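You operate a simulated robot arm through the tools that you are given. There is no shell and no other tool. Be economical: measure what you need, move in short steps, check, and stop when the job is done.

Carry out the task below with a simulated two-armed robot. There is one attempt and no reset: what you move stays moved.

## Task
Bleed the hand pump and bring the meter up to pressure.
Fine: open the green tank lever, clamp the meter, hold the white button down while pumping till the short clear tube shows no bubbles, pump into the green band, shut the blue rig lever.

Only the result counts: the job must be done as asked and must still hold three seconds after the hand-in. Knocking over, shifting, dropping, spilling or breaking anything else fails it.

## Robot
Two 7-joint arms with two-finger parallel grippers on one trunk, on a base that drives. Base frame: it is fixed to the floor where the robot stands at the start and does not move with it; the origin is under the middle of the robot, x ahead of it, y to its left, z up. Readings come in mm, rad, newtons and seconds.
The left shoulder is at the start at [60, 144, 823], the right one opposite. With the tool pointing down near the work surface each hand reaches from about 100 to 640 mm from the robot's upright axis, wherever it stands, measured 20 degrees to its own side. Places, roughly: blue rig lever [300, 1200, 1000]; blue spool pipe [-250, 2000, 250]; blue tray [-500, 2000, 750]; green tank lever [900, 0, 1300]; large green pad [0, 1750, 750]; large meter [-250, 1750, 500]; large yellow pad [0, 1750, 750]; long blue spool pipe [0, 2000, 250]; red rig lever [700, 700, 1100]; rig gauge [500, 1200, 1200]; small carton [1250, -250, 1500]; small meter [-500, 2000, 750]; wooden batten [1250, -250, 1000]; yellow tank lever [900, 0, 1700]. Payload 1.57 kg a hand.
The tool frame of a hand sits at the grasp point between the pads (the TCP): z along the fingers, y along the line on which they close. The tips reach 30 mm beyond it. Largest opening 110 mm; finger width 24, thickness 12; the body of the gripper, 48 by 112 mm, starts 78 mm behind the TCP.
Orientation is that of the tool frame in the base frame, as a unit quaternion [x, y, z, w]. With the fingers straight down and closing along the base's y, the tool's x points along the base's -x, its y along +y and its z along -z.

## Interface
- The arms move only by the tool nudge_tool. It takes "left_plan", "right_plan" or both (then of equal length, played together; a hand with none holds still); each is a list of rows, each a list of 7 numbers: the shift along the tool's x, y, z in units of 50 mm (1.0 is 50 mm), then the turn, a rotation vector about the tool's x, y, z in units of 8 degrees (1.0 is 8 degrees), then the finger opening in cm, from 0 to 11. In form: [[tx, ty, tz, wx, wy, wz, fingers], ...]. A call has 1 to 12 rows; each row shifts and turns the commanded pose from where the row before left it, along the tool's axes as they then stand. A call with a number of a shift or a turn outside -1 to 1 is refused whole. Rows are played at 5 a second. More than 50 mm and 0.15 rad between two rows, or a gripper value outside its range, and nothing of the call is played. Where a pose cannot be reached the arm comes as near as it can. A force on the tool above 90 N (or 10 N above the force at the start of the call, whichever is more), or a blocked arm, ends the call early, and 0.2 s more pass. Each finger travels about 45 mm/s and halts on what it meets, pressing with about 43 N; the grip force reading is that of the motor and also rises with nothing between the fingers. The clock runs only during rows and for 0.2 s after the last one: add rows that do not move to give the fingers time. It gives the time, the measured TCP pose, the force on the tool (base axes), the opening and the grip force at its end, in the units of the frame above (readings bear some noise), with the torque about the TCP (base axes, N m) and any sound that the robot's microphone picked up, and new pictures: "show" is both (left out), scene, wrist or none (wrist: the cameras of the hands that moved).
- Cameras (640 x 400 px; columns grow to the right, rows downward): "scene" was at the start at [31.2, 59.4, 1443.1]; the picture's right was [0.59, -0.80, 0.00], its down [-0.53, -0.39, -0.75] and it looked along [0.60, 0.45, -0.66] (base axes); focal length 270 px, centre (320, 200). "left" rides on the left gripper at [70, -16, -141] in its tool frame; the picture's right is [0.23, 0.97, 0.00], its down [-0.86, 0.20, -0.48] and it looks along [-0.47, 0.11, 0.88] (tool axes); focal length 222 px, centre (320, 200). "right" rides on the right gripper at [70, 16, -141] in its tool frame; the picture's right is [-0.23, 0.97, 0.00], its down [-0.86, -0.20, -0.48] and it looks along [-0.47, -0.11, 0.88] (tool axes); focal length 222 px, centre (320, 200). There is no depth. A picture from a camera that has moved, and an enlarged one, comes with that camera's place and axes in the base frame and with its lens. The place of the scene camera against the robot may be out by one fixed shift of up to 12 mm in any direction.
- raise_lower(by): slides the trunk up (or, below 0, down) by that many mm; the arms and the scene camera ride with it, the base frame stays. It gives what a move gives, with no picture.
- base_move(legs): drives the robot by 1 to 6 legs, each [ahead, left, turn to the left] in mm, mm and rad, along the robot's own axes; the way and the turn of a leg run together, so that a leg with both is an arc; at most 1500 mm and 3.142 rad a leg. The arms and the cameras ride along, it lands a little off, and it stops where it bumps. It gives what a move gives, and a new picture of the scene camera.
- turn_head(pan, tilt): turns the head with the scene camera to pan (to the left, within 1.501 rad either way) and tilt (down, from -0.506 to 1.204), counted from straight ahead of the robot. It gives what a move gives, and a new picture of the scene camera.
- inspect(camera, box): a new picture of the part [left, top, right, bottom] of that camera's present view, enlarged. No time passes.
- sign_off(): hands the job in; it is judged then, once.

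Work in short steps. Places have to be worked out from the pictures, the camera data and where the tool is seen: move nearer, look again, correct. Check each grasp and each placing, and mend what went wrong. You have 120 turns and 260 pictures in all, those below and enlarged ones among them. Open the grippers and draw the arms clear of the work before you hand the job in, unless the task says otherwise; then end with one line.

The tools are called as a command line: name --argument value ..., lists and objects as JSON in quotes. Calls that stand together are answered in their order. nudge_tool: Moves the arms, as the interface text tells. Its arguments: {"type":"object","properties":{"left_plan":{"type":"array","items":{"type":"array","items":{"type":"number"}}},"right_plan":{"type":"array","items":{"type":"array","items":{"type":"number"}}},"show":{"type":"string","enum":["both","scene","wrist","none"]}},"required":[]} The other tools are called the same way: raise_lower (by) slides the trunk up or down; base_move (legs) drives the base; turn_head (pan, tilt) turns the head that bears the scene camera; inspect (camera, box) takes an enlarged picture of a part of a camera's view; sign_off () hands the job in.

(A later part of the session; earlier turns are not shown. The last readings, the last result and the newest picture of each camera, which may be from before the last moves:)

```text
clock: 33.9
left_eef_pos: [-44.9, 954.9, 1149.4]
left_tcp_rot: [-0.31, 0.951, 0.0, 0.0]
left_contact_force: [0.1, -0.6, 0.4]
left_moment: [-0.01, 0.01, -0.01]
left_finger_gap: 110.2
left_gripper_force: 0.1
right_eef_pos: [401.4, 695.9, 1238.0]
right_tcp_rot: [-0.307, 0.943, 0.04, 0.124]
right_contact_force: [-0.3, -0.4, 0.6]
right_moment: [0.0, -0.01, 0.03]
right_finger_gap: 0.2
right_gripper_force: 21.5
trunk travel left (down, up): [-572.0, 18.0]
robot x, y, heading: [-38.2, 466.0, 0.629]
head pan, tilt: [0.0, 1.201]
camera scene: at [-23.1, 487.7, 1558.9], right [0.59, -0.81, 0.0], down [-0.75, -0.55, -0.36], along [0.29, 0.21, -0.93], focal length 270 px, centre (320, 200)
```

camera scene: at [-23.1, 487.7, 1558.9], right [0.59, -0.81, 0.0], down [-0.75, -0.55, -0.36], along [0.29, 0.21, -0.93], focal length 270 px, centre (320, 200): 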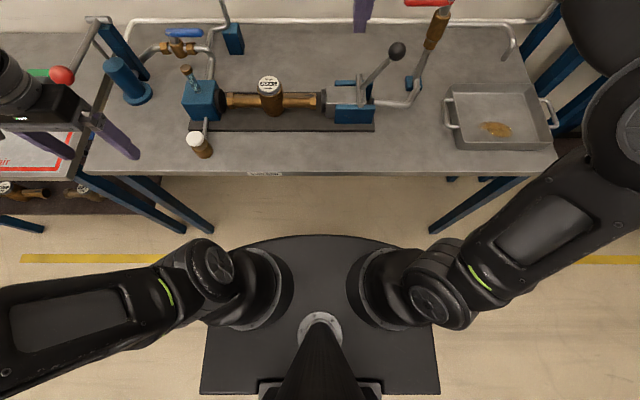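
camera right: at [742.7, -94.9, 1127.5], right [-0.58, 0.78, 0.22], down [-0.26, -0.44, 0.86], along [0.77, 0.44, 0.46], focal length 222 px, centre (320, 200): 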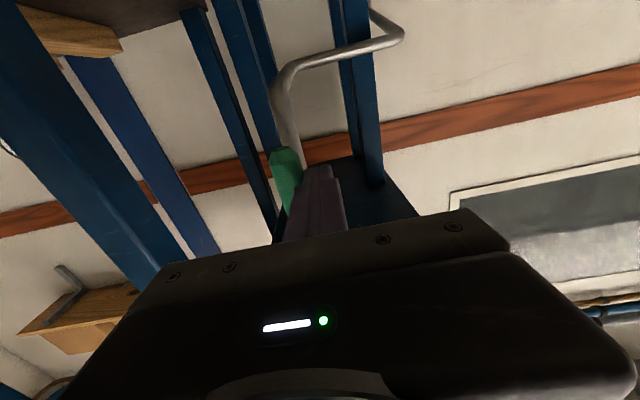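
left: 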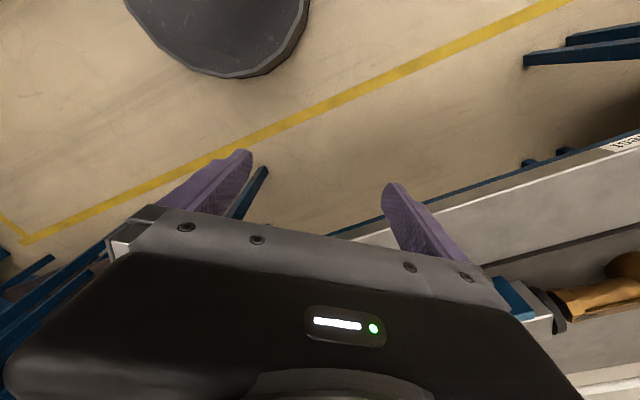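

The clear view puts the clamp ball at (837, −221, 1088), lever leaning right about 24°. I'll drive 80 mm closer and straighten the right hand.

base_move --legs '[[80, 0, 0]]'

nudge_tool --right_plan '[[0, 0, 0, 0, 0.92, 0, 0], [0, 0, 0, 0, 0.92, 0, 0], [0, -0.8, 0, 0, 0, 0, 0], [0, -0.8, 0, 0, 0, 0, 0], [0, -0.8, 0, 0, 0, 0, 0], [0, 0, 0, 0, 0, 0, 0]]'

```text
clock: 35.0
left_eef_pos: [20.2, 1003.5, 1149.6]
left_tcp_rot: [-0.31, 0.951, 0.0, -0.001]
left_contact_force: [0.8, 0.0, -0.6]
left_moment: [-0.04, -0.01, -0.01]
left_finger_gap: 109.9
left_gripper_force: 0.1
right_eef_pos: [467.3, 743.4, 1237.3]
right_tcp_rot: [-0.307, 0.943, 0.04, 0.123]
right_contact_force: [0.2, -0.1, -0.1]
right_moment: [-0.02, 0.02, 0.01]
right_finger_gap: 0.1
right_gripper_force: 21.2
trunk travel left (down, up): [-572.0, 18.0]
robot x, y, heading: [25.7, 510.7, 0.631]
head pan, tilt: [0.0, 1.201]
camera scene: at [42.3, 535.5, 1558.8], right [0.59, -0.81, 0.0], down [-0.75, -0.55, -0.36], along [0.29, 0.21, -0.93], focal length 270 px, centre (320, 200)
```

scene: 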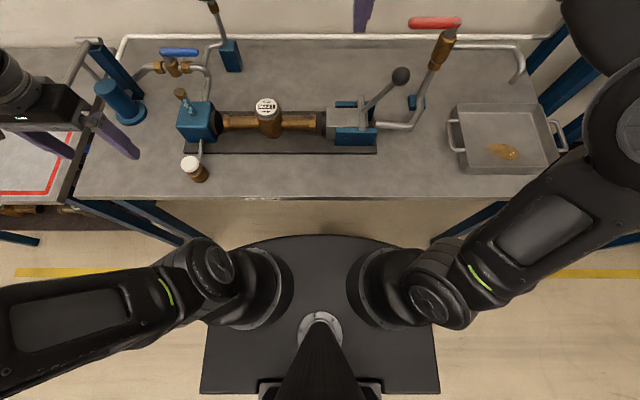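

```text
clock: 36.4
left_eef_pos: [18.6, 1001.2, 1149.4]
left_tcp_rot: [-0.309, 0.951, 0.0, 0.001]
left_contact_force: [-0.9, -0.4, 0.4]
left_moment: [-0.01, -0.02, 0.01]
left_finger_gap: 110.0
left_gripper_force: 0.0
right_eef_pos: [538.9, 644.5, 1216.1]
right_tcp_rot: [-0.315, 0.945, 0.025, 0.087]
right_contact_force: [-0.8, -0.1, 0.1]
right_moment: [0.0, 0.02, 0.0]
right_finger_gap: 0.1
right_gripper_force: 21.3
right hand out of reach, approached as far as the arm can: row 1, 2
trunk travel left (down, up): [-572.0, 18.0]
robot x, y, heading: [27.4, 507.7, 0.628]
head pan, tilt: [0.0, 1.201]
camera scene: at [40.4, 535.1, 1558.8], right [0.59, -0.81, 0.0], down [-0.75, -0.55, -0.36], along [0.29, 0.21, -0.93], focal length 270 px, centre (320, 200)
camera right: at [452.0, 601.2, 1341.2], right [-0.4, 0.91, 0.03], down [0.72, 0.3, 0.63], along [0.56, 0.28, -0.78], focal length 222 px, centre (320, 200)
```

scene: 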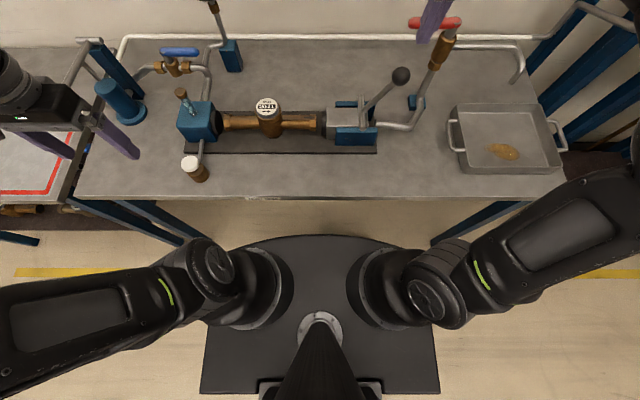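
right: 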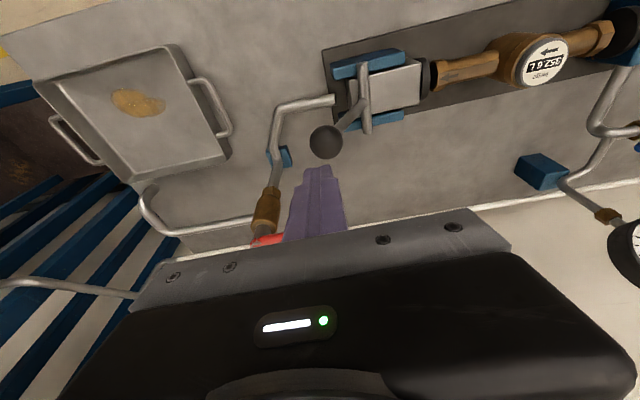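

The hand is still ~10° tilted since it's too high for the reach. I'll shift right clear of the ball, then lower the trunk so the hand comes down beside it.

nudge_tool --right_plan '[[0, -0.8, 0, 0, 0, 0, 0], [0, 0, 0, 0, 0, 0, 0]]' --show "none"

raise_lower --by -90

nudge_tool --right_plan '[[0, 0, 0, 0, 0.6, 0, 0], [0, 0, 0, 0, 0.6, 0, 0]]'

```text
clock: 37.0
left_eef_pos: [20.2, 1002.0, 1150.3]
left_tcp_rot: [-0.31, 0.951, 0.0, 0.0]
left_contact_force: [0.1, 1.0, -0.4]
left_moment: [-0.02, 0.01, -0.01]
left_finger_gap: 109.8
left_gripper_force: 0.0
right_eef_pos: [562.1, 614.1, 1215.7]
right_tcp_rot: [-0.314, 0.945, 0.025, 0.087]
right_contact_force: [-0.7, -0.3, 0.6]
right_moment: [0.01, 0.01, 0.01]
right_finger_gap: 0.0
right_gripper_force: 21.5
trunk travel left (down, up): [-572.0, 18.0]
robot x, y, heading: [26.0, 511.9, 0.628]
head pan, tilt: [0.0, 1.201]
```

```text
clock: 38.2
left_eef_pos: [19.2, 1001.9, 1060.2]
left_tcp_rot: [-0.309, 0.951, 0.0, 0.0]
left_contact_force: [-0.7, 0.8, -0.6]
left_moment: [-0.01, -0.02, 0.0]
left_finger_gap: 110.0
left_gripper_force: 0.0
right_eef_pos: [561.7, 613.1, 1124.6]
right_tcp_rot: [-0.314, 0.945, 0.025, 0.088]
right_contact_force: [-0.4, -0.1, -0.7]
right_moment: [0.01, 0.01, 0.0]
right_finger_gap: 0.0
right_gripper_force: 21.7
trunk travel left (down, up): [-482.0, 108.0]
robot x, y, heading: [26.4, 506.6, 0.632]
head pan, tilt: [0.0, 1.201]
```

```text
clock: 38.8
left_eef_pos: [18.3, 1000.9, 1059.5]
left_tcp_rot: [-0.31, 0.951, 0.0, 0.0]
left_contact_force: [-0.2, -0.2, -0.1]
left_moment: [-0.01, -0.04, 0.0]
left_finger_gap: 110.1
left_gripper_force: 0.0
right_eef_pos: [561.8, 612.1, 1125.5]
right_tcp_rot: [-0.314, 0.945, 0.026, 0.087]
right_contact_force: [0.1, -0.8, 0.6]
right_moment: [0.0, 0.02, 0.02]
right_finger_gap: 0.1
right_gripper_force: 21.6
right hand out of reach, approached as far as the arm can: row 1, 2
trunk travel left (down, up): [-482.0, 108.0]
robot x, y, heading: [25.4, 506.5, 0.633]
head pan, tilt: [0.0, 1.201]
camera scene: at [40.8, 534.4, 1468.8], right [0.59, -0.81, 0.0], down [-0.75, -0.55, -0.36], along [0.29, 0.21, -0.93], focal length 270 px, centre (320, 200)
camera right: at [475.7, 569.3, 1250.8], right [-0.4, 0.91, 0.04], down [0.72, 0.29, 0.63], along [0.56, 0.28, -0.78], focal length 222 px, centre (320, 200)
```

scene: 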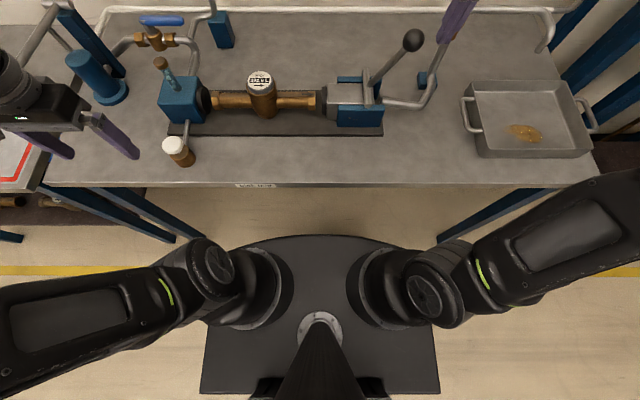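
right: 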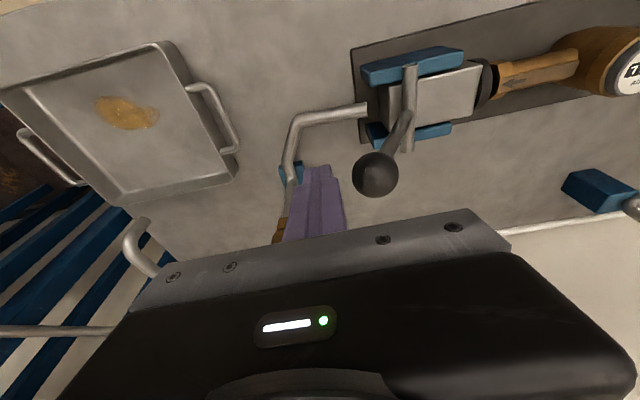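

The hand is right of the ball. I'll lower it to ball height and forward slightly, then check.

nudge_tool --right_plan '[[-0.15, 0, 0.4, 0, 0, 0, 0], [-0.15, 0, 0.4, 0, 0, 0, 0], [0, 0, 0, 0, 0, 0, 0]]'

```text
clock: 39.6
left_eef_pos: [19.5, 1000.9, 1060.0]
left_tcp_rot: [-0.31, 0.951, 0.0, 0.0]
left_contact_force: [-0.4, 0.1, -1.1]
left_moment: [0.01, -0.03, 0.03]
left_finger_gap: 109.9
left_gripper_force: 0.1
right_eef_pos: [579.8, 626.1, 1088.4]
right_tcp_rot: [-0.314, 0.945, 0.025, 0.088]
right_contact_force: [-0.4, -0.1, 0.2]
right_moment: [-0.02, 0.01, 0.02]
right_finger_gap: 0.0
right_gripper_force: 21.2
trunk travel left (down, up): [-482.0, 108.0]
robot x, y, heading: [28.7, 508.7, 0.628]
head pan, tilt: [0.0, 1.201]
camera scene: at [40.7, 534.3, 1468.8], right [0.59, -0.81, 0.0], down [-0.75, -0.55, -0.36], along [0.29, 0.21, -0.93], focal length 270 px, centre (320, 200)
camera right: at [492.9, 582.0, 1214.0], right [-0.4, 0.91, 0.04], down [0.72, 0.29, 0.63], along [0.56, 0.28, -0.78], focal length 222 px, centre (320, 200)
```

scene: 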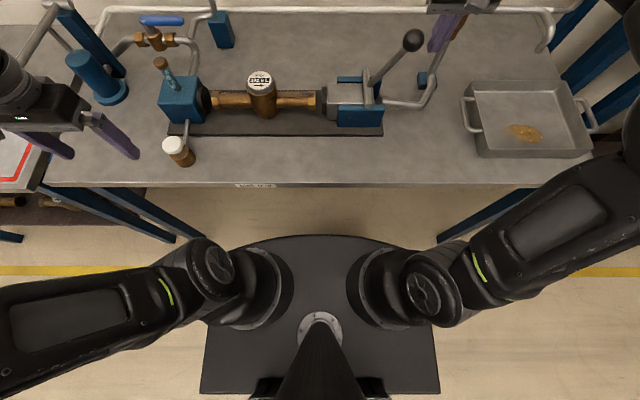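
right: 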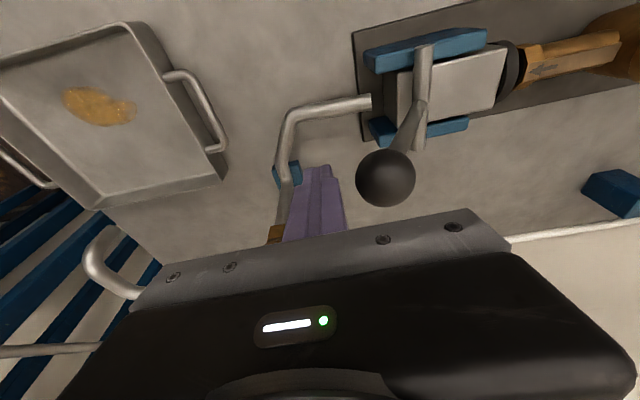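

Finger is at ball height, right of it. Push left 60 mm in small steps.

nudge_tool --right_plan '[[0, 0.4, 0, 0, 0, 0, 0], [0, 0.4, 0, 0, 0, 0, 0], [0, 0.4, 0, 0, 0, 0, 0], [0, 0, 0, 0, 0, 0, 0]]'

```text
clock: 40.6
left_eef_pos: [19.0, 999.0, 1060.5]
left_tcp_rot: [-0.308, 0.951, 0.001, 0.002]
left_contact_force: [0.4, 0.3, -1.0]
left_moment: [0.02, 0.0, -0.01]
left_finger_gap: 110.1
left_gripper_force: 0.1
right_eef_pos: [547.9, 670.1, 1103.4]
right_tcp_rot: [-0.309, 0.945, 0.033, 0.104]
right_contact_force: [-6.5, -15.6, 25.5]
right_moment: [0.33, 0.25, 0.24]
right_finger_gap: 0.0
right_gripper_force: 21.4
trunk travel left (down, up): [-482.0, 108.0]
robot x, y, heading: [26.6, 509.8, 0.626]
head pan, tilt: [0.0, 1.201]
stopped in row 4 (right hand): the force on the tool passed its limit (the readings are from after the stop); the commanded pose is now the measured one
camera scene: at [37.5, 530.7, 1468.1], right [0.59, -0.81, 0.0], down [-0.75, -0.55, -0.37], along [0.3, 0.21, -0.93], focal length 270 px, centre (320, 200)
camera right: at [457.7, 623.8, 1225.4], right [-0.4, 0.92, 0.05], down [0.71, 0.27, 0.65], along [0.59, 0.29, -0.76], focal length 222 px, centre (320, 200)
```

scene: 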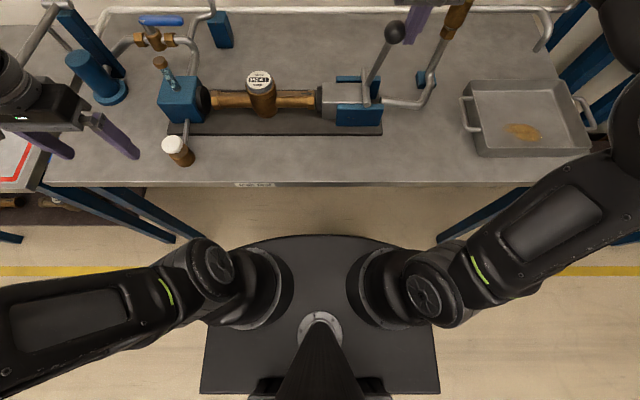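
right: 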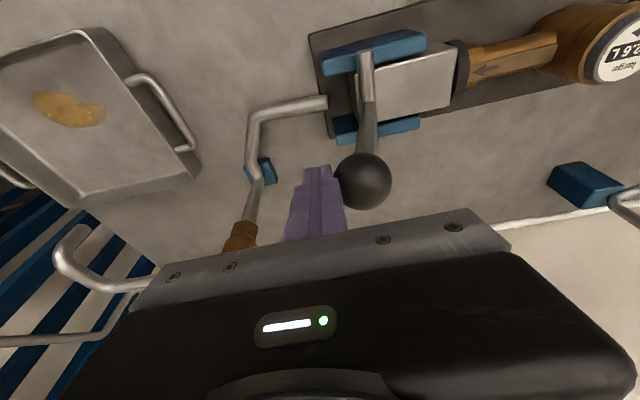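

The ball moves left and the jaw slid a little before the force limit. Zoom to see jaw/meter gaps.

inspect --camera "scene" --box '[150, 10, 430, 180]'

```text
2.29 times, centred on (290, 95) of scene
camera zoom: at [37.5, 530.7, 1468.1], right [0.59, -0.81, 0.0], down [-0.75, -0.55, -0.37], along [0.3, 0.21, -0.93], focal length 618 px, centre (389, 440)
```

zoom: 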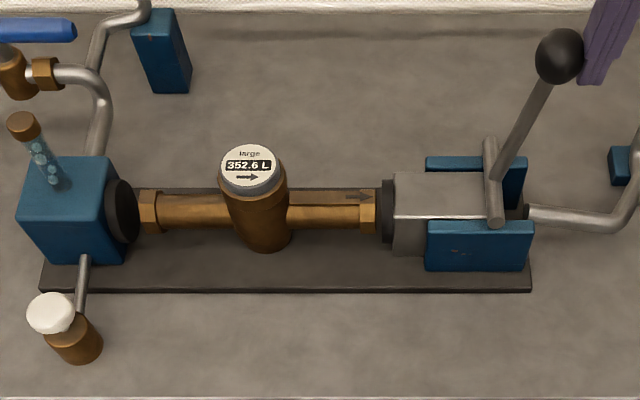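

A small gap remains on the right side, so the jaw isn't seated. Continue pushing left in finer steps, keeping height.

nudge_tool --right_plan '[[0, 0.2, 0, 0, 0, 0, 0], [0, 0.2, 0, 0, 0, 0, 0], [0, 0.2, 0, 0, 0, 0, 0], [0, 0.2, 0, 0, 0, 0, 0], [0, 0, 0, 0, 0, 0, 0]]'

```text
clock: 41.8
left_eef_pos: [21.0, 1000.7, 1059.6]
left_tcp_rot: [-0.309, 0.951, 0.0, 0.0]
left_contact_force: [-0.1, -0.1, 1.0]
left_moment: [0.01, -0.04, 0.0]
left_finger_gap: 109.9
left_gripper_force: 0.1
right_eef_pos: [526.3, 705.8, 1097.6]
right_tcp_rot: [-0.31, 0.945, 0.031, 0.1]
right_contact_force: [-0.1, -0.9, 0.3]
right_moment: [0.0, 0.01, -0.03]
right_finger_gap: 0.0
right_gripper_force: 21.0
trunk travel left (down, up): [-482.0, 108.0]
robot x, y, heading: [25.1, 505.6, 0.632]
head pan, tilt: [0.0, 1.201]
camera scene: at [41.2, 533.9, 1468.7], right [0.59, -0.81, 0.0], down [-0.75, -0.55, -0.36], along [0.29, 0.21, -0.93], focal length 270 px, centre (320, 200)
camera right: at [436.8, 660.6, 1221.3], right [-0.4, 0.92, 0.04], down [0.71, 0.28, 0.65], along [0.58, 0.29, -0.76], focal length 222 px, centre (320, 200)
```

scene: 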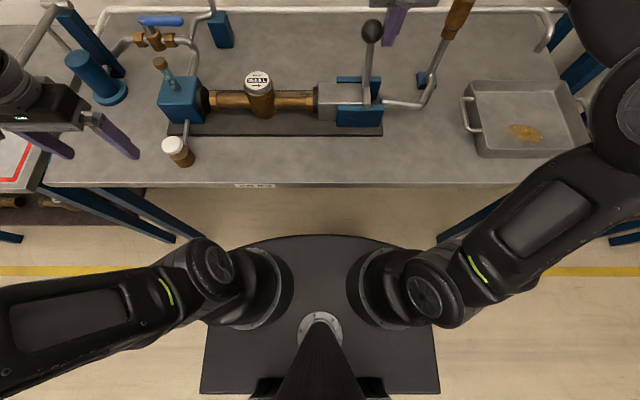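
right: 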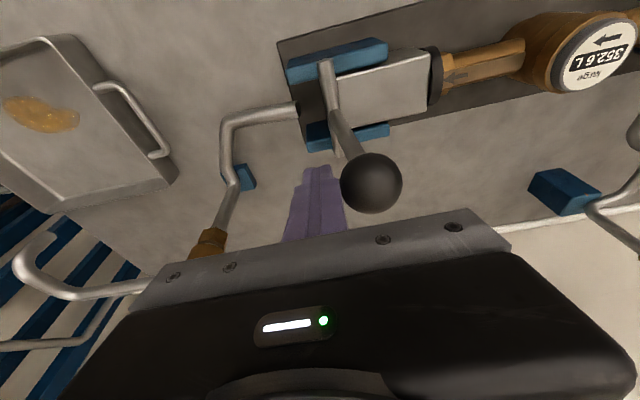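

Moving freely now; jaw has met the meter. Continue left, with a slight lowering.

nudge_tool --right_plan '[[0, 0.25, 0, 0, 0, 0, 0], [0, 0.25, 0.05, 0, 0, 0, 0], [0, 0.25, 0.08, 0, 0, 0, 0], [0, 0.25, 0.1, 0, 0, 0, 0], [0, 0, 0, 0, 0, 0, 0]]'

```text
clock: 43.0
left_eef_pos: [20.1, 1000.6, 1059.8]
left_tcp_rot: [-0.31, 0.951, 0.0, 0.0]
left_contact_force: [-0.4, 0.1, -0.2]
left_moment: [-0.01, 0.0, 0.03]
left_finger_gap: 110.1
left_gripper_force: 0.0
right_eef_pos: [498.1, 747.2, 1088.6]
right_tcp_rot: [-0.311, 0.945, 0.032, 0.1]
right_contact_force: [0.0, -0.1, -0.7]
right_moment: [-0.03, -0.01, -0.02]
right_finger_gap: 0.0
right_gripper_force: 21.4
trunk travel left (down, up): [-482.0, 108.0]
robot x, y, heading: [26.1, 513.4, 0.628]
head pan, tilt: [0.0, 1.201]
camera scene: at [41.2, 533.8, 1468.8], right [0.59, -0.81, 0.0], down [-0.75, -0.55, -0.36], along [0.29, 0.21, -0.93], focal length 270 px, centre (320, 200)
camera right: at [409.0, 701.9, 1211.2], right [-0.4, 0.92, 0.04], down [0.71, 0.28, 0.65], along [0.58, 0.29, -0.76], focal length 222 px, centre (320, 200)
```

scene: 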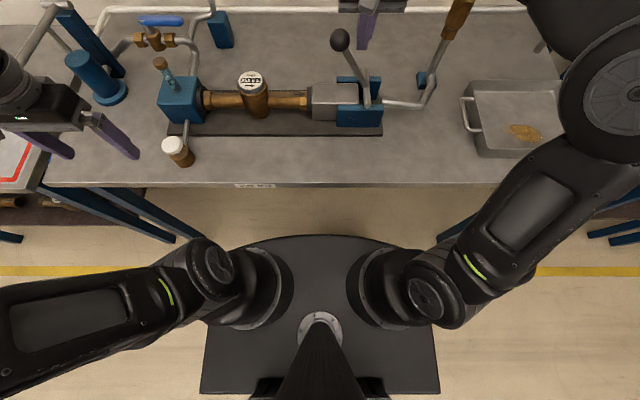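
right: 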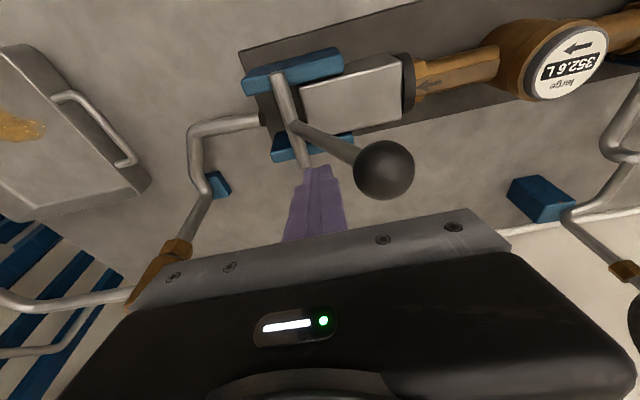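

Lever now leans left and the meter shifted left toward the head seal. Zoom to check whether it is clamped.

inspect --camera "scene" --box '[150, 10, 430, 180]'

```text
2.29 times, centred on (290, 95) of scene
camera zoom: at [41.2, 533.8, 1468.8], right [0.59, -0.81, 0.0], down [-0.75, -0.55, -0.36], along [0.29, 0.21, -0.93], focal length 618 px, centre (389, 440)
```

zoom: 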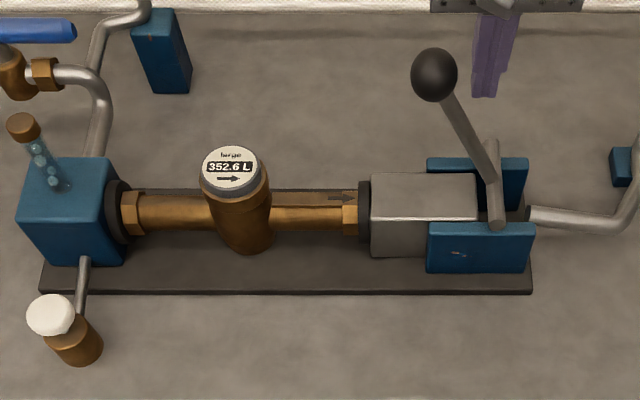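

The meter is seated on both seals. Push further left to bring the lever to its stop.

nudge_tool --right_plan '[[0, 0.2, 0.05, 0, 0, 0, 0], [0, 0.2, 0.05, 0, 0, 0, 0], [0, 0.2, 0.1, 0, 0, 0, 0], [0, 0.2, 0.1, 0, 0, 0, 0], [0, 0.2, 0.1, 0, 0, 0, 0], [0, 0, 0, 0, 0, 0, 0]]'

inspect --camera "scene" --box '[150, 10, 430, 180]'

```text
clock: 44.0
left_eef_pos: [21.9, 997.8, 1061.1]
left_tcp_rot: [-0.306, 0.952, 0.001, 0.002]
left_contact_force: [-0.2, 0.8, -0.6]
left_moment: [-0.04, -0.01, -0.04]
left_finger_gap: 110.1
left_gripper_force: 0.1
right_eef_pos: [493.0, 757.4, 1084.0]
right_tcp_rot: [-0.296, 0.949, 0.021, 0.11]
right_contact_force: [3.9, -32.6, 24.5]
right_moment: [-0.94, 0.08, 0.24]
right_finger_gap: 0.1
right_gripper_force: 20.7
trunk travel left (down, up): [-482.0, 108.0]
robot x, y, heading: [31.2, 506.5, 0.622]
head pan, tilt: [0.0, 1.201]
stopped in row 4 (right hand): the force on the tool passed its limit (the readings are from after the stop); the commanded pose is now the measured one
camera scene: at [38.4, 529.0, 1468.8], right [0.58, -0.81, 0.0], down [-0.76, -0.54, -0.37], along [0.3, 0.21, -0.93], focal length 270 px, centre (320, 200)
camera right: at [399.8, 717.0, 1205.4], right [-0.37, 0.93, 0.02], down [0.7, 0.26, 0.66], along [0.61, 0.26, -0.75], focal length 222 px, centre (320, 200)
```

scene: 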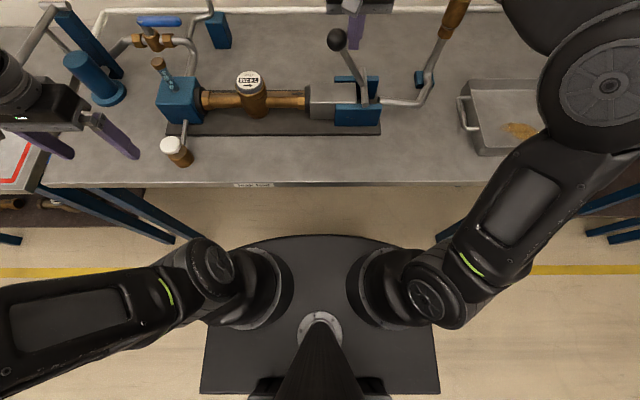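
right: 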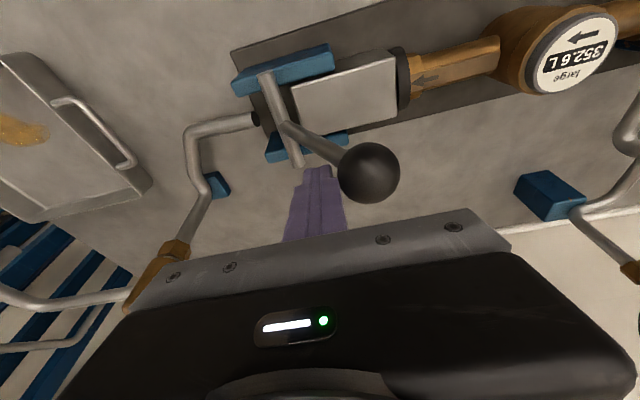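

```text
2.29 times, centred on (290, 95) of scene
camera zoom: at [38.4, 529.0, 1468.8], right [0.58, -0.81, 0.0], down [-0.76, -0.54, -0.37], along [0.3, 0.21, -0.93], focal length 618 px, centre (389, 440)
```

zoom: 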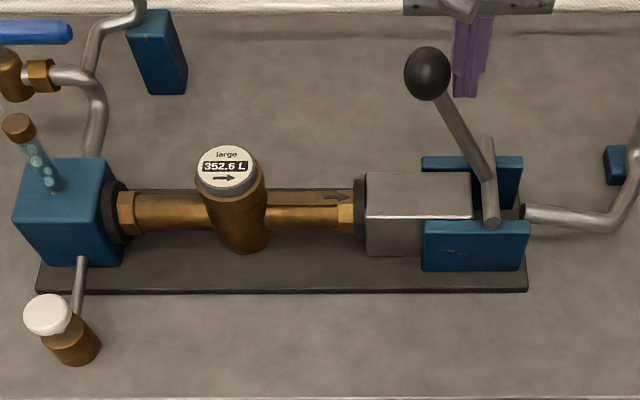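

The jaw is hard over (lever at its stop, over centre). Release, raise and draw back the right hand before driving left.

nudge_tool --right_plan '[[0, -0.6, 0, 0, 0, 0, 0], [0, 0, -0.9, 0, 0, 0, 0], [0, 0, -0.9, 0, 0, 0, 0], [0, 0, -0.6, 0.0, 0, 0, 0], [0.9, 0, 0, 0, 0, 0, 0], [0.9, 0, 0, 0, 0, 0, 0], [0.9, 0, 0, 0, 0, 0, 0], [0.9, 0, 0, 0, 0, 0, 0], [0.6, 0, 0, 0, 0.5, 0, 0], [0, 0, 0, 0, 0.8, 0, 0], [0, 0, 0, 0, 0, 0, 0]]'

```text
clock: 46.4
left_eef_pos: [23.1, 998.4, 1060.4]
left_tcp_rot: [-0.307, 0.952, 0.0, 0.001]
left_contact_force: [0.7, 0.3, -0.1]
left_moment: [0.0, -0.02, -0.02]
left_finger_gap: 109.7
left_gripper_force: 0.0
right_eef_pos: [331.7, 620.6, 1078.6]
right_tcp_rot: [-0.301, 0.953, -0.003, 0.03]
right_contact_force: [-0.2, 0.6, 1.0]
right_moment: [0.03, -0.03, 0.02]
right_finger_gap: 0.0
right_gripper_force: 21.4
right hand out of reach, approached as far as the arm can: row 3, 4, 10
trunk travel left (down, up): [-482.0, 108.0]
robot x, y, heading: [26.6, 508.0, 0.623]
head pan, tilt: [0.0, 1.201]
camera scene: at [40.9, 531.6, 1468.8], right [0.59, -0.81, 0.0], down [-0.76, -0.55, -0.36], along [0.29, 0.21, -0.93], focal length 270 px, centre (320, 200)
camera right: at [255.8, 592.2, 1214.7], right [-0.37, 0.93, -0.01], down [0.79, 0.32, 0.53], along [0.49, 0.19, -0.85], focal length 222 px, centre (320, 200)
```

scene: 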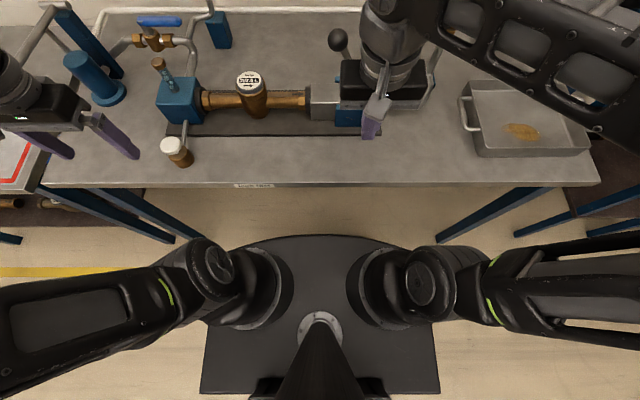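
right: 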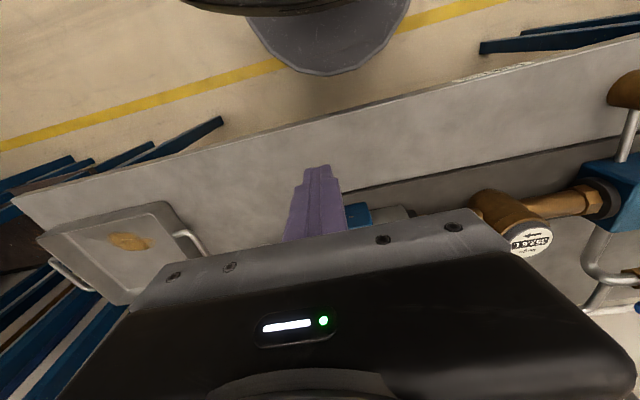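

Right hand is at n≈635, z≈1078, clear of everything. Drive left 470 mm to stand before the pump and button.

base_move --legs '[[0, 470, 0.01]]'

turn_head --pan 0.0 --tilt 0.8

```text
clock: 49.1
left_eef_pos: [-254.0, 1377.2, 1059.6]
left_tcp_rot: [-0.31, 0.951, 0.0, 0.0]
left_contact_force: [-0.3, -0.5, -0.1]
left_moment: [-0.02, 0.0, 0.02]
left_finger_gap: 110.1
left_gripper_force: 0.0
right_eef_pos: [56.6, 1002.3, 1077.8]
right_tcp_rot: [-0.303, 0.952, -0.002, 0.029]
right_contact_force: [-0.2, 0.4, 0.2]
right_moment: [-0.01, -0.05, -0.04]
right_finger_gap: 0.0
right_gripper_force: 21.0
trunk travel left (down, up): [-482.0, 108.0]
robot x, y, heading: [-246.6, 885.3, 0.631]
head pan, tilt: [0.0, 1.201]
camera scene: at [-232.7, 910.2, 1468.8], right [0.59, -0.81, 0.0], down [-0.75, -0.55, -0.36], along [0.29, 0.21, -0.93], focal length 270 px, centre (320, 200)
```

scene: 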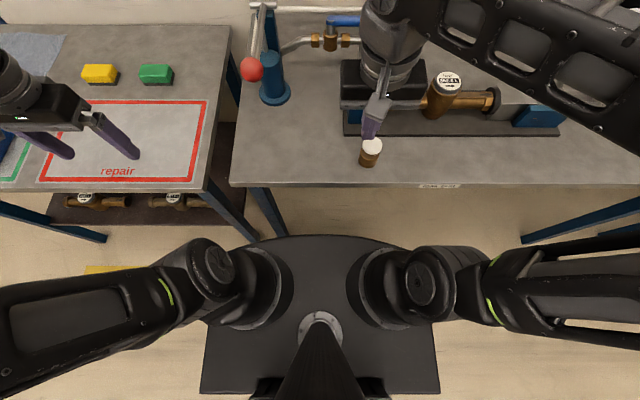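

```text
clock: 50.0
left_eef_pos: [-253.5, 1376.8, 1059.9]
left_tcp_rot: [-0.31, 0.951, 0.0, 0.0]
left_contact_force: [0.8, 0.2, -0.1]
left_moment: [0.01, 0.01, 0.0]
left_finger_gap: 110.2
left_gripper_force: 0.1
right_eef_pos: [58.2, 1001.7, 1078.9]
right_tcp_rot: [-0.303, 0.952, -0.002, 0.029]
right_contact_force: [-0.2, 0.6, 0.8]
right_moment: [-0.05, -0.01, 0.01]
right_finger_gap: 0.0
right_gripper_force: 21.4
trunk travel left (down, up): [-482.0, 108.0]
robot x, y, heading: [-246.3, 885.2, 0.634]
head pan, tilt: [0.0, 0.799]
camera scene: at [-212.2, 924.2, 1496.5], right [0.59, -0.81, 0.0], down [-0.58, -0.42, -0.7], along [0.56, 0.41, -0.72], focal length 270 px, centre (320, 200)
```

scene: 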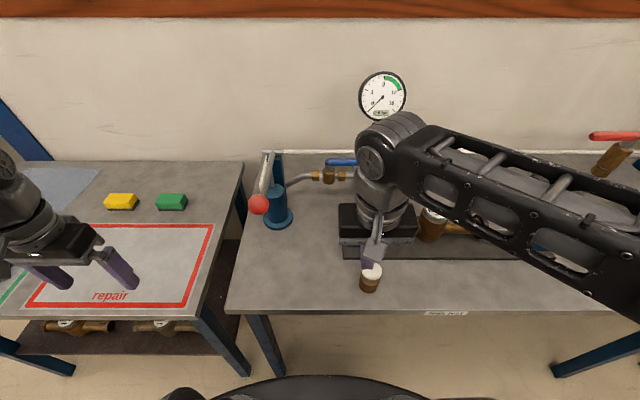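

Refined: ball (768, −1002, 1081), button (698, −751, 927), clear tube (858, −767, 975), just behind the button. I'll shift 90 mm left so the head can see past the right hand to the tube.

base_move --legs '[[0, 90, 0]]'

```text
clock: 51.1
left_eef_pos: [-307.6, 1449.1, 1058.4]
left_tcp_rot: [-0.311, 0.95, 0.0, 0.001]
left_contact_force: [-0.1, 1.0, 0.4]
left_moment: [-0.02, -0.07, -0.01]
left_finger_gap: 110.1
left_gripper_force: 0.0
right_eef_pos: [4.7, 1073.7, 1077.7]
right_tcp_rot: [-0.304, 0.952, -0.003, 0.03]
right_contact_force: [0.3, 0.3, -0.5]
right_moment: [-0.02, -0.03, -0.03]
right_finger_gap: 0.0
right_gripper_force: 21.0
trunk travel left (down, up): [-482.0, 108.0]
robot x, y, heading: [-304.1, 956.7, 0.628]
head pan, tilt: [0.0, 0.799]
camera scene: at [-266.0, 997.7, 1496.5], right [0.59, -0.81, 0.0], down [-0.58, -0.42, -0.7], along [0.56, 0.41, -0.72], focal length 270 px, centre (320, 200)
```

scene: 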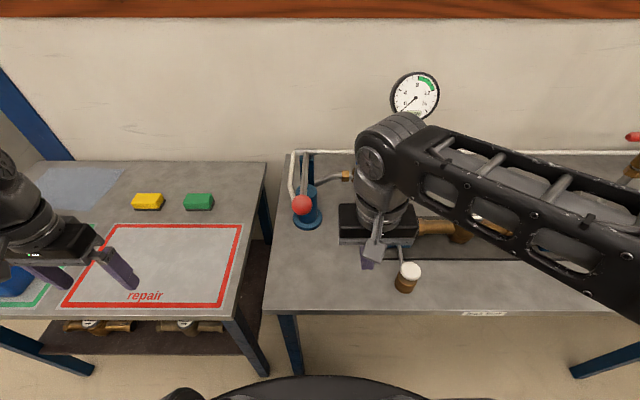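

Right hand needs 112 mm right and 59 mm forward to be over the button; I'll go there at height and tilt it 16° so the body leans right.

nudge_tool --right_plan '[[-0.4, -0.75, 0, 0, 0, 0, 0], [-0.4, -0.75, 0, 0, 0, 0, 0], [-0.4, -0.75, 0, 0, 0, 0, 0], [0, 0, 0, -0.93, 0, 0, 0], [0, 0, 0, -0.93, 0, 0, 0], [0, 0, 0, 0, 0, 0, 0]]'

```text
clock: 52.5
left_eef_pos: [-306.7, 1448.6, 1059.6]
left_tcp_rot: [-0.31, 0.951, 0.0, -0.001]
left_contact_force: [0.5, -0.3, -0.5]
left_moment: [0.0, -0.04, 0.01]
left_finger_gap: 109.9
left_gripper_force: 0.0
right_eef_pos: [118.7, 1015.5, 1085.5]
right_tcp_rot: [-0.305, 0.944, 0.122, -0.009]
right_contact_force: [0.2, 0.8, 0.5]
right_moment: [-0.02, 0.02, -0.02]
right_finger_gap: 0.0
right_gripper_force: 21.2
trunk travel left (down, up): [-482.0, 108.0]
robot x, y, heading: [-296.8, 957.6, 0.631]
head pan, tilt: [0.0, 0.799]
camera scene: at [-265.0, 996.3, 1496.6], right [0.59, -0.81, 0.0], down [-0.58, -0.42, -0.7], along [0.56, 0.41, -0.72], focal length 270 px, centre (320, 200)
camera right: at [65.4, 956.2, 1220.8], right [-0.37, 0.9, 0.24], down [0.85, 0.23, 0.46], along [0.36, 0.38, -0.85], focal length 222 px, centre (320, 200)
```

scene: 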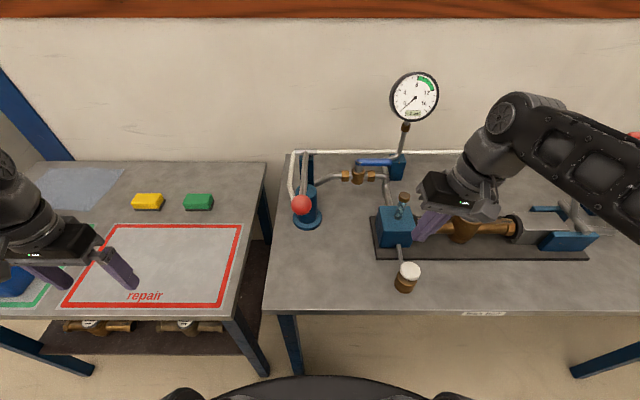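
right: 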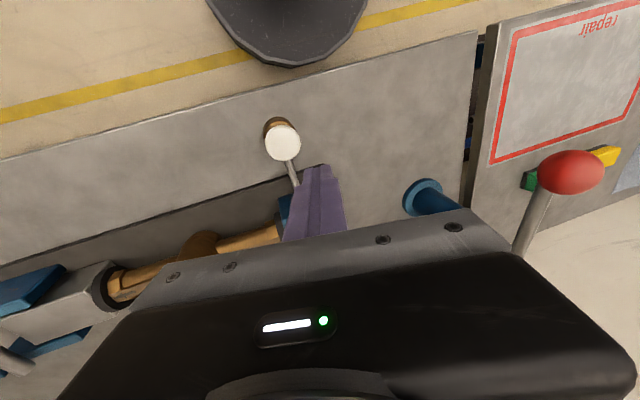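

All of tube, gauge and button are visible now. Next bring the open left hand above the pump ball (up 100, then right 347 and ahead 158).

nudge_tool --left_plan '[[0, 0, -1, 0, 0, 0, 11], [0, 0, -1, 0, 0, 0, 11], [-0.395, -0.87, 0, 0, 0, 0, 11], [-0.395, -0.87, 0, 0, 0, 0, 11], [-0.395, -0.87, 0, 0, 0, 0, 11], [-0.395, -0.87, 0, 0, 0, 0, 11], [-0.395, -0.87, 0, 0, 0, 0, 9], [-0.395, -0.87, 0, 0, 0, 0, 9], [-0.395, -0.87, 0, 0, 0, 0, 9], [-0.395, -0.87, 0, 0, 0, 0, 9], [0, 0, 0, 0, 0, 0, 9]]'

```text
clock: 54.7
left_eef_pos: [-18.2, 1287.8, 1070.6]
left_tcp_rot: [-0.322, 0.946, 0.008, -0.03]
left_contact_force: [-44.6, 19.2, 3.9]
left_moment: [0.02, -0.55, -0.34]
left_finger_gap: 53.8
left_gripper_force: 0.1
left hand out of reach, approached as far as the arm can: row 1, 2, 10
right_eef_pos: [112.2, 1021.7, 1084.3]
right_tcp_rot: [-0.309, 0.944, 0.118, -0.01]
right_contact_force: [0.2, 0.0, -0.1]
right_moment: [0.04, 0.07, 0.02]
right_finger_gap: 0.0
right_gripper_force: 21.3
trunk travel left (down, up): [-482.0, 108.0]
robot x, y, heading: [-302.0, 959.8, 0.64]
head pan, tilt: [0.0, 0.799]
stopped in row 10 (left hand): the force on the tool passed its limit (the readings are from after the stop); the commanded pose is now the measured one
camera scene: at [-272.7, 1000.6, 1496.6], right [0.6, -0.8, 0.0], down [-0.57, -0.43, -0.7], along [0.56, 0.41, -0.72], focal length 270 px, centre (320, 200)
camera left: at [-53.6, 1232.9, 1213.9], right [-0.77, 0.63, 0.04], down [0.58, 0.68, 0.44], along [0.25, 0.37, -0.9], focal length 222 px, centre (320, 200)
```

scene: 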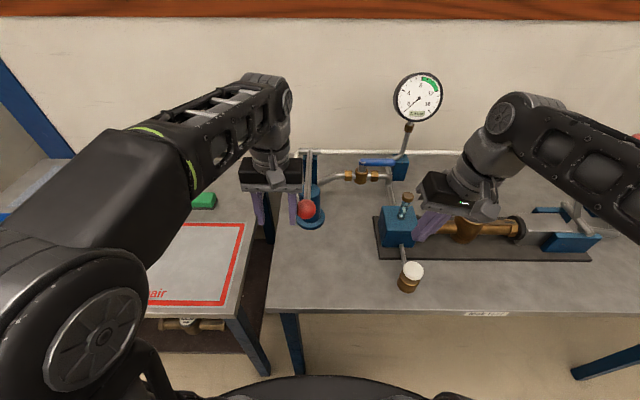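
left: 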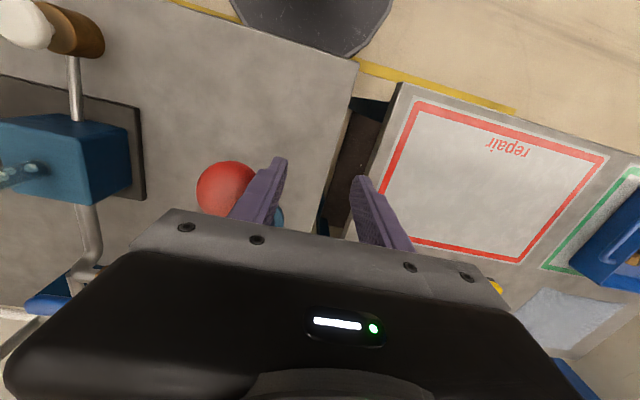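

The hand couldn't rise at the far-left pose and touched the handle sideways. Back off left and raise, then re-approach from above.

nudge_tool --left_plan '[[0, 0.8, 0, 0, 0, 0, 9], [0, 0.6, 0, 0, 0, 0, 9], [0, 0, -0.8, 0, 0, 0, 9], [0, 0, -0.8, 0, 0, 0, 9], [0, 0, 0, 0, 0, 0, 9]]'

```text
clock: 55.9
left_eef_pos: [-13.2, 1287.4, 1071.1]
left_tcp_rot: [-0.321, 0.947, 0.009, -0.023]
left_contact_force: [-36.8, 30.0, 2.5]
left_moment: [-0.26, -0.32, -0.01]
left_finger_gap: 49.2
left_gripper_force: 0.1
left hand out of reach, approached as far as the arm can: row 1, 2, 3, 4
right_eef_pos: [112.9, 1021.5, 1086.1]
right_tcp_rot: [-0.308, 0.944, 0.119, -0.008]
right_contact_force: [-0.2, 0.5, -1.0]
right_moment: [-0.02, 0.03, 0.0]
right_finger_gap: 0.0
right_gripper_force: 21.5
trunk travel left (down, up): [-482.0, 108.0]
robot x, y, heading: [-296.9, 957.9, 0.636]
head pan, tilt: [0.0, 0.799]
camera scene: at [-272.1, 1000.5, 1496.6], right [0.59, -0.8, 0.01], down [-0.57, -0.43, -0.7], along [0.56, 0.41, -0.72], focal length 270 px, centre (320, 200)
camera left: at [-50.9, 1231.6, 1214.6], right [-0.77, 0.64, 0.04], down [0.58, 0.68, 0.45], along [0.26, 0.37, -0.89], focal length 222 px, centre (320, 200)
```

scene: 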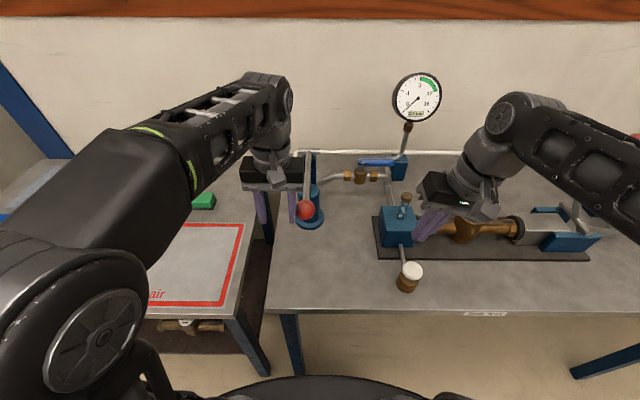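
left: 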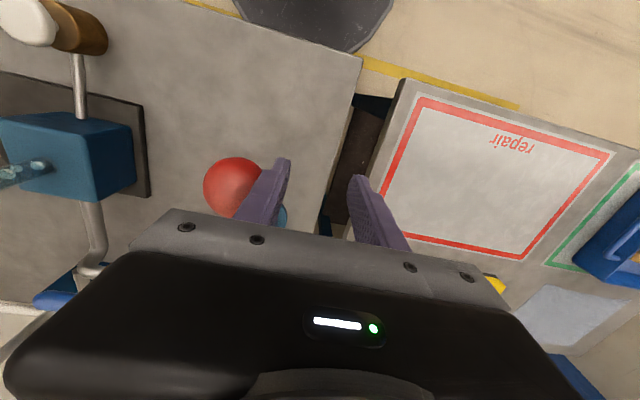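

The arm appears at a joint limit here. Retreat back toward the robot and left, the way it came, fingers closing to relieve the contact.

nudge_tool --left_plan '[[0.4, 0.3, 0, 0, 0, 0, 4], [0.5, 0.4, 0, 0, 0, 0, 4], [0.5, 0.4, 0, 0, 0, 0, 4], [0, 0, 0, 0, 0, 0, 4]]'

```text
clock: 56.9
left_eef_pos: [-7.1, 1280.0, 1071.4]
left_tcp_rot: [-0.318, 0.948, 0.006, -0.023]
left_contact_force: [-8.1, 6.1, 2.1]
left_moment: [-0.1, -0.08, 0.02]
left_finger_gap: 31.2
left_gripper_force: 0.0
left hand out of reach, approached as far as the arm can: row 1, 2, 3
right_eef_pos: [116.5, 1017.7, 1085.3]
right_tcp_rot: [-0.308, 0.944, 0.121, -0.01]
right_contact_force: [-0.4, -1.7, 0.0]
right_moment: [0.0, 0.01, -0.02]
right_finger_gap: 0.0
right_gripper_force: 21.1
trunk travel left (down, up): [-482.0, 108.0]
robot x, y, heading: [-300.0, 958.8, 0.635]
head pan, tilt: [0.0, 0.799]
camera scene: at [-267.5, 997.0, 1496.6], right [0.59, -0.8, 0.0], down [-0.58, -0.43, -0.7], along [0.56, 0.41, -0.72], focal length 270 px, centre (320, 200)
camera left: at [-45.9, 1225.9, 1214.6], right [-0.77, 0.64, 0.03], down [0.58, 0.68, 0.45], along [0.27, 0.36, -0.89], focal length 222 px, centre (320, 200)
```

scene: 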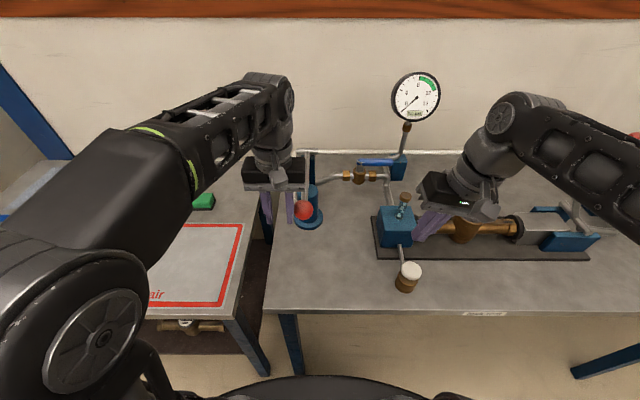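
left: 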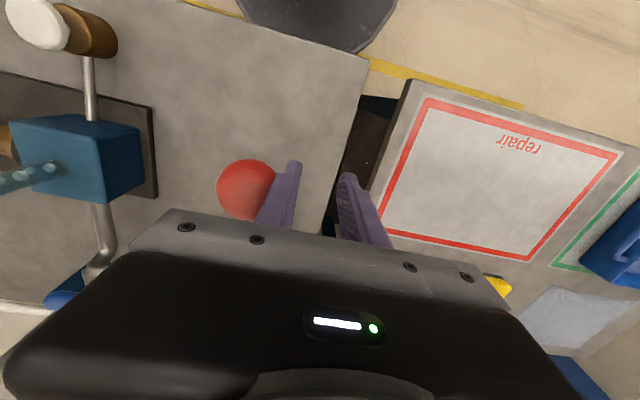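

The arm is near its upper limit for a downward tool, so I'll use the trunk: raise 90 mm, which lifts the left fingers straight up beside the ball and clear of it.

raise_lower --by 90

nudge_tool --left_plan '[[0, 0, 0.1, 0, 0, 0, 9], [0, 0, 0.1, 0, 0, 0, 9], [0, 0, 0, 0, 0, 0, 9], [0, 0, 0, 0, 0, 0, 9]]'

```text
clock: 58.1
left_eef_pos: [-5.9, 1279.0, 1162.7]
left_tcp_rot: [-0.319, 0.948, 0.006, -0.023]
left_contact_force: [0.2, -0.5, 0.2]
left_moment: [-0.02, 0.03, -0.01]
left_finger_gap: 40.0
left_gripper_force: 0.0
right_eef_pos: [118.8, 1018.5, 1173.7]
right_tcp_rot: [-0.307, 0.944, 0.122, -0.011]
right_contact_force: [-0.7, 0.2, 0.7]
right_moment: [-0.02, 0.03, 0.0]
right_finger_gap: 0.1
right_gripper_force: 21.7
trunk travel left (down, up): [-572.0, 18.0]
robot x, y, heading: [-302.2, 954.0, 0.632]
head pan, tilt: [0.0, 0.799]
```

```text
clock: 59.1
left_eef_pos: [-6.6, 1281.0, 1160.7]
left_tcp_rot: [-0.318, 0.948, 0.005, -0.023]
left_contact_force: [-0.6, -0.3, 0.2]
left_moment: [-0.01, 0.0, 0.05]
left_finger_gap: 90.1
left_gripper_force: 0.1
left hand out of reach, approached as far as the arm can: row 1, 2
right_eef_pos: [117.8, 1017.5, 1174.1]
right_tcp_rot: [-0.308, 0.944, 0.121, -0.01]
right_contact_force: [0.5, 0.1, -0.3]
right_moment: [0.02, 0.03, 0.0]
right_finger_gap: 0.0
right_gripper_force: 21.4
trunk travel left (down, up): [-572.0, 18.0]
robot x, y, heading: [-298.5, 956.8, 0.632]
head pan, tilt: [0.0, 0.799]
camera scene: at [-266.3, 996.1, 1586.5], right [0.59, -0.8, 0.0], down [-0.58, -0.43, -0.7], along [0.56, 0.41, -0.72], focal length 270 px, centre (320, 200)
camera left: at [-45.1, 1225.4, 1304.5], right [-0.77, 0.64, 0.03], down [0.58, 0.68, 0.45], along [0.26, 0.36, -0.89], focal length 222 px, centre (320, 200)
```

scene: 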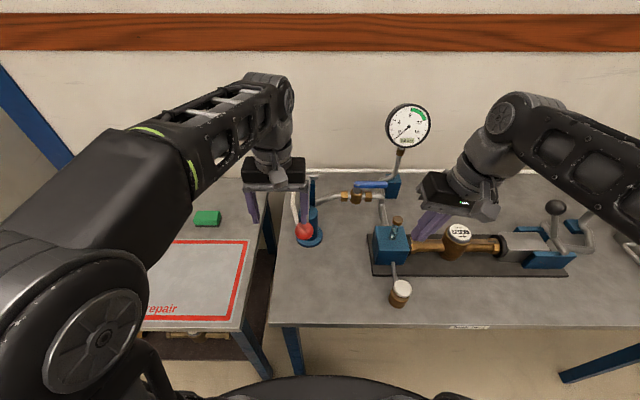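
left: 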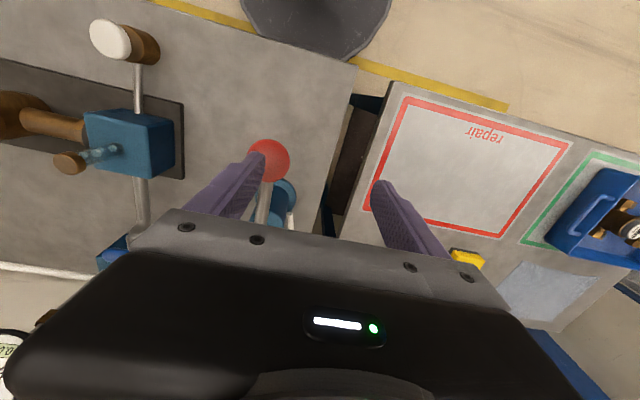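

Ball sits at about (763, −986) per the wrist camera; the left TCP is at (753, −1036, 1161). Try moving right 45 mm and ahead 10 mm.

nudge_tool --left_plan '[[-0.1, -0.3, 0, 0, 0, 0, 9], [-0.1, -0.3, 0, 0, 0, 0, 9], [0, -0.3, 0, 0, 0, 0, 9], [0, 0, 0, 0, 0, 0, 9]]'

```text
clock: 60.1
left_eef_pos: [-7.1, 1279.5, 1161.5]
left_tcp_rot: [-0.319, 0.948, 0.005, -0.023]
left_contact_force: [-0.3, 0.7, -0.9]
left_moment: [0.01, 0.0, 0.0]
left_finger_gap: 90.0
left_gripper_force: 0.0
left hand out of reach, approached as far as the arm can: row 1, 2, 3
right_eef_pos: [118.1, 1016.8, 1174.3]
right_tcp_rot: [-0.308, 0.944, 0.121, -0.01]
right_contact_force: [1.1, -0.4, -0.2]
right_moment: [0.0, -0.02, 0.01]
right_finger_gap: 0.0
right_gripper_force: 21.0
trunk travel left (down, up): [-572.0, 18.0]
robot x, y, heading: [-301.3, 955.6, 0.635]
head pan, tilt: [0.0, 0.799]
camera scene: at [-266.3, 996.1, 1586.5], right [0.59, -0.8, 0.0], down [-0.58, -0.43, -0.7], along [0.56, 0.41, -0.72], focal length 270 px, centre (320, 200)
camera left: at [-45.1, 1225.4, 1304.5], right [-0.77, 0.64, 0.03], down [0.58, 0.68, 0.45], along [0.26, 0.36, -0.89], focal length 222 px, centre (320, 200)
```

scene: 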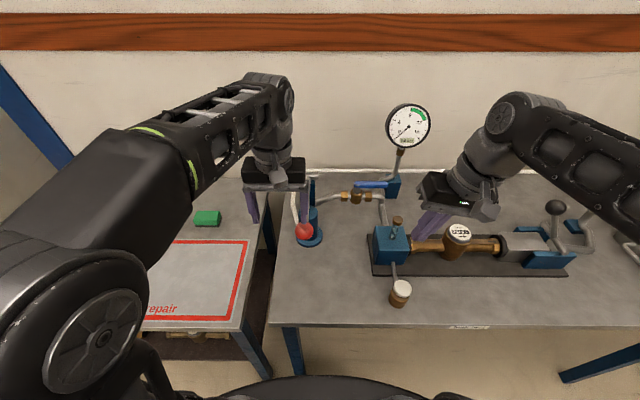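
left: 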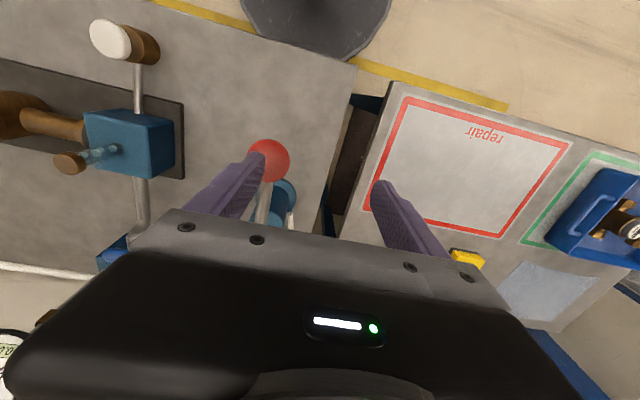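

The left arm sits at a limit. I'll probe which small turns and shifts are feasible in one call (each undone by the next).

nudge_tool --left_plan '[[0, 0, 0, 0, -0.6, 0, 9], [0, 0, 0, 0, 0.6, 0, 9], [0, 0, 0, 0, 0, 0.6, 9], [0, 0, 0, 0, 0, -0.6, 9], [0, 0, 0, 0.6, 0, 0, 9], [0, 0, 0, -0.6, 0, 0, 9], [0.4, 0, 0, 0, 0, 0, 9], [-0.4, 0, 0, 0, 0, 0, 9], [0, 0, -0.4, 0, 0, 0, 9], [0, 0, 0.4, 0, 0, 0, 9]]' --show "none"

```text
clock: 62.3
left_eef_pos: [-6.7, 1279.7, 1140.7]
left_tcp_rot: [-0.357, 0.934, 0.012, -0.004]
left_contact_force: [0.2, 0.0, 0.1]
left_moment: [0.01, 0.03, -0.01]
left_finger_gap: 90.1
left_gripper_force: 0.1
left hand out of reach, approached as far as the arm can: row 3, 9
right_eef_pos: [118.9, 1017.4, 1172.9]
right_tcp_rot: [-0.307, 0.944, 0.12, -0.011]
right_contact_force: [-0.3, 0.2, -0.8]
right_moment: [0.01, 0.01, -0.02]
right_finger_gap: 0.1
right_gripper_force: 21.4
trunk travel left (down, up): [-572.0, 18.0]
robot x, y, heading: [-301.2, 955.4, 0.635]
head pan, tilt: [0.0, 0.799]
```

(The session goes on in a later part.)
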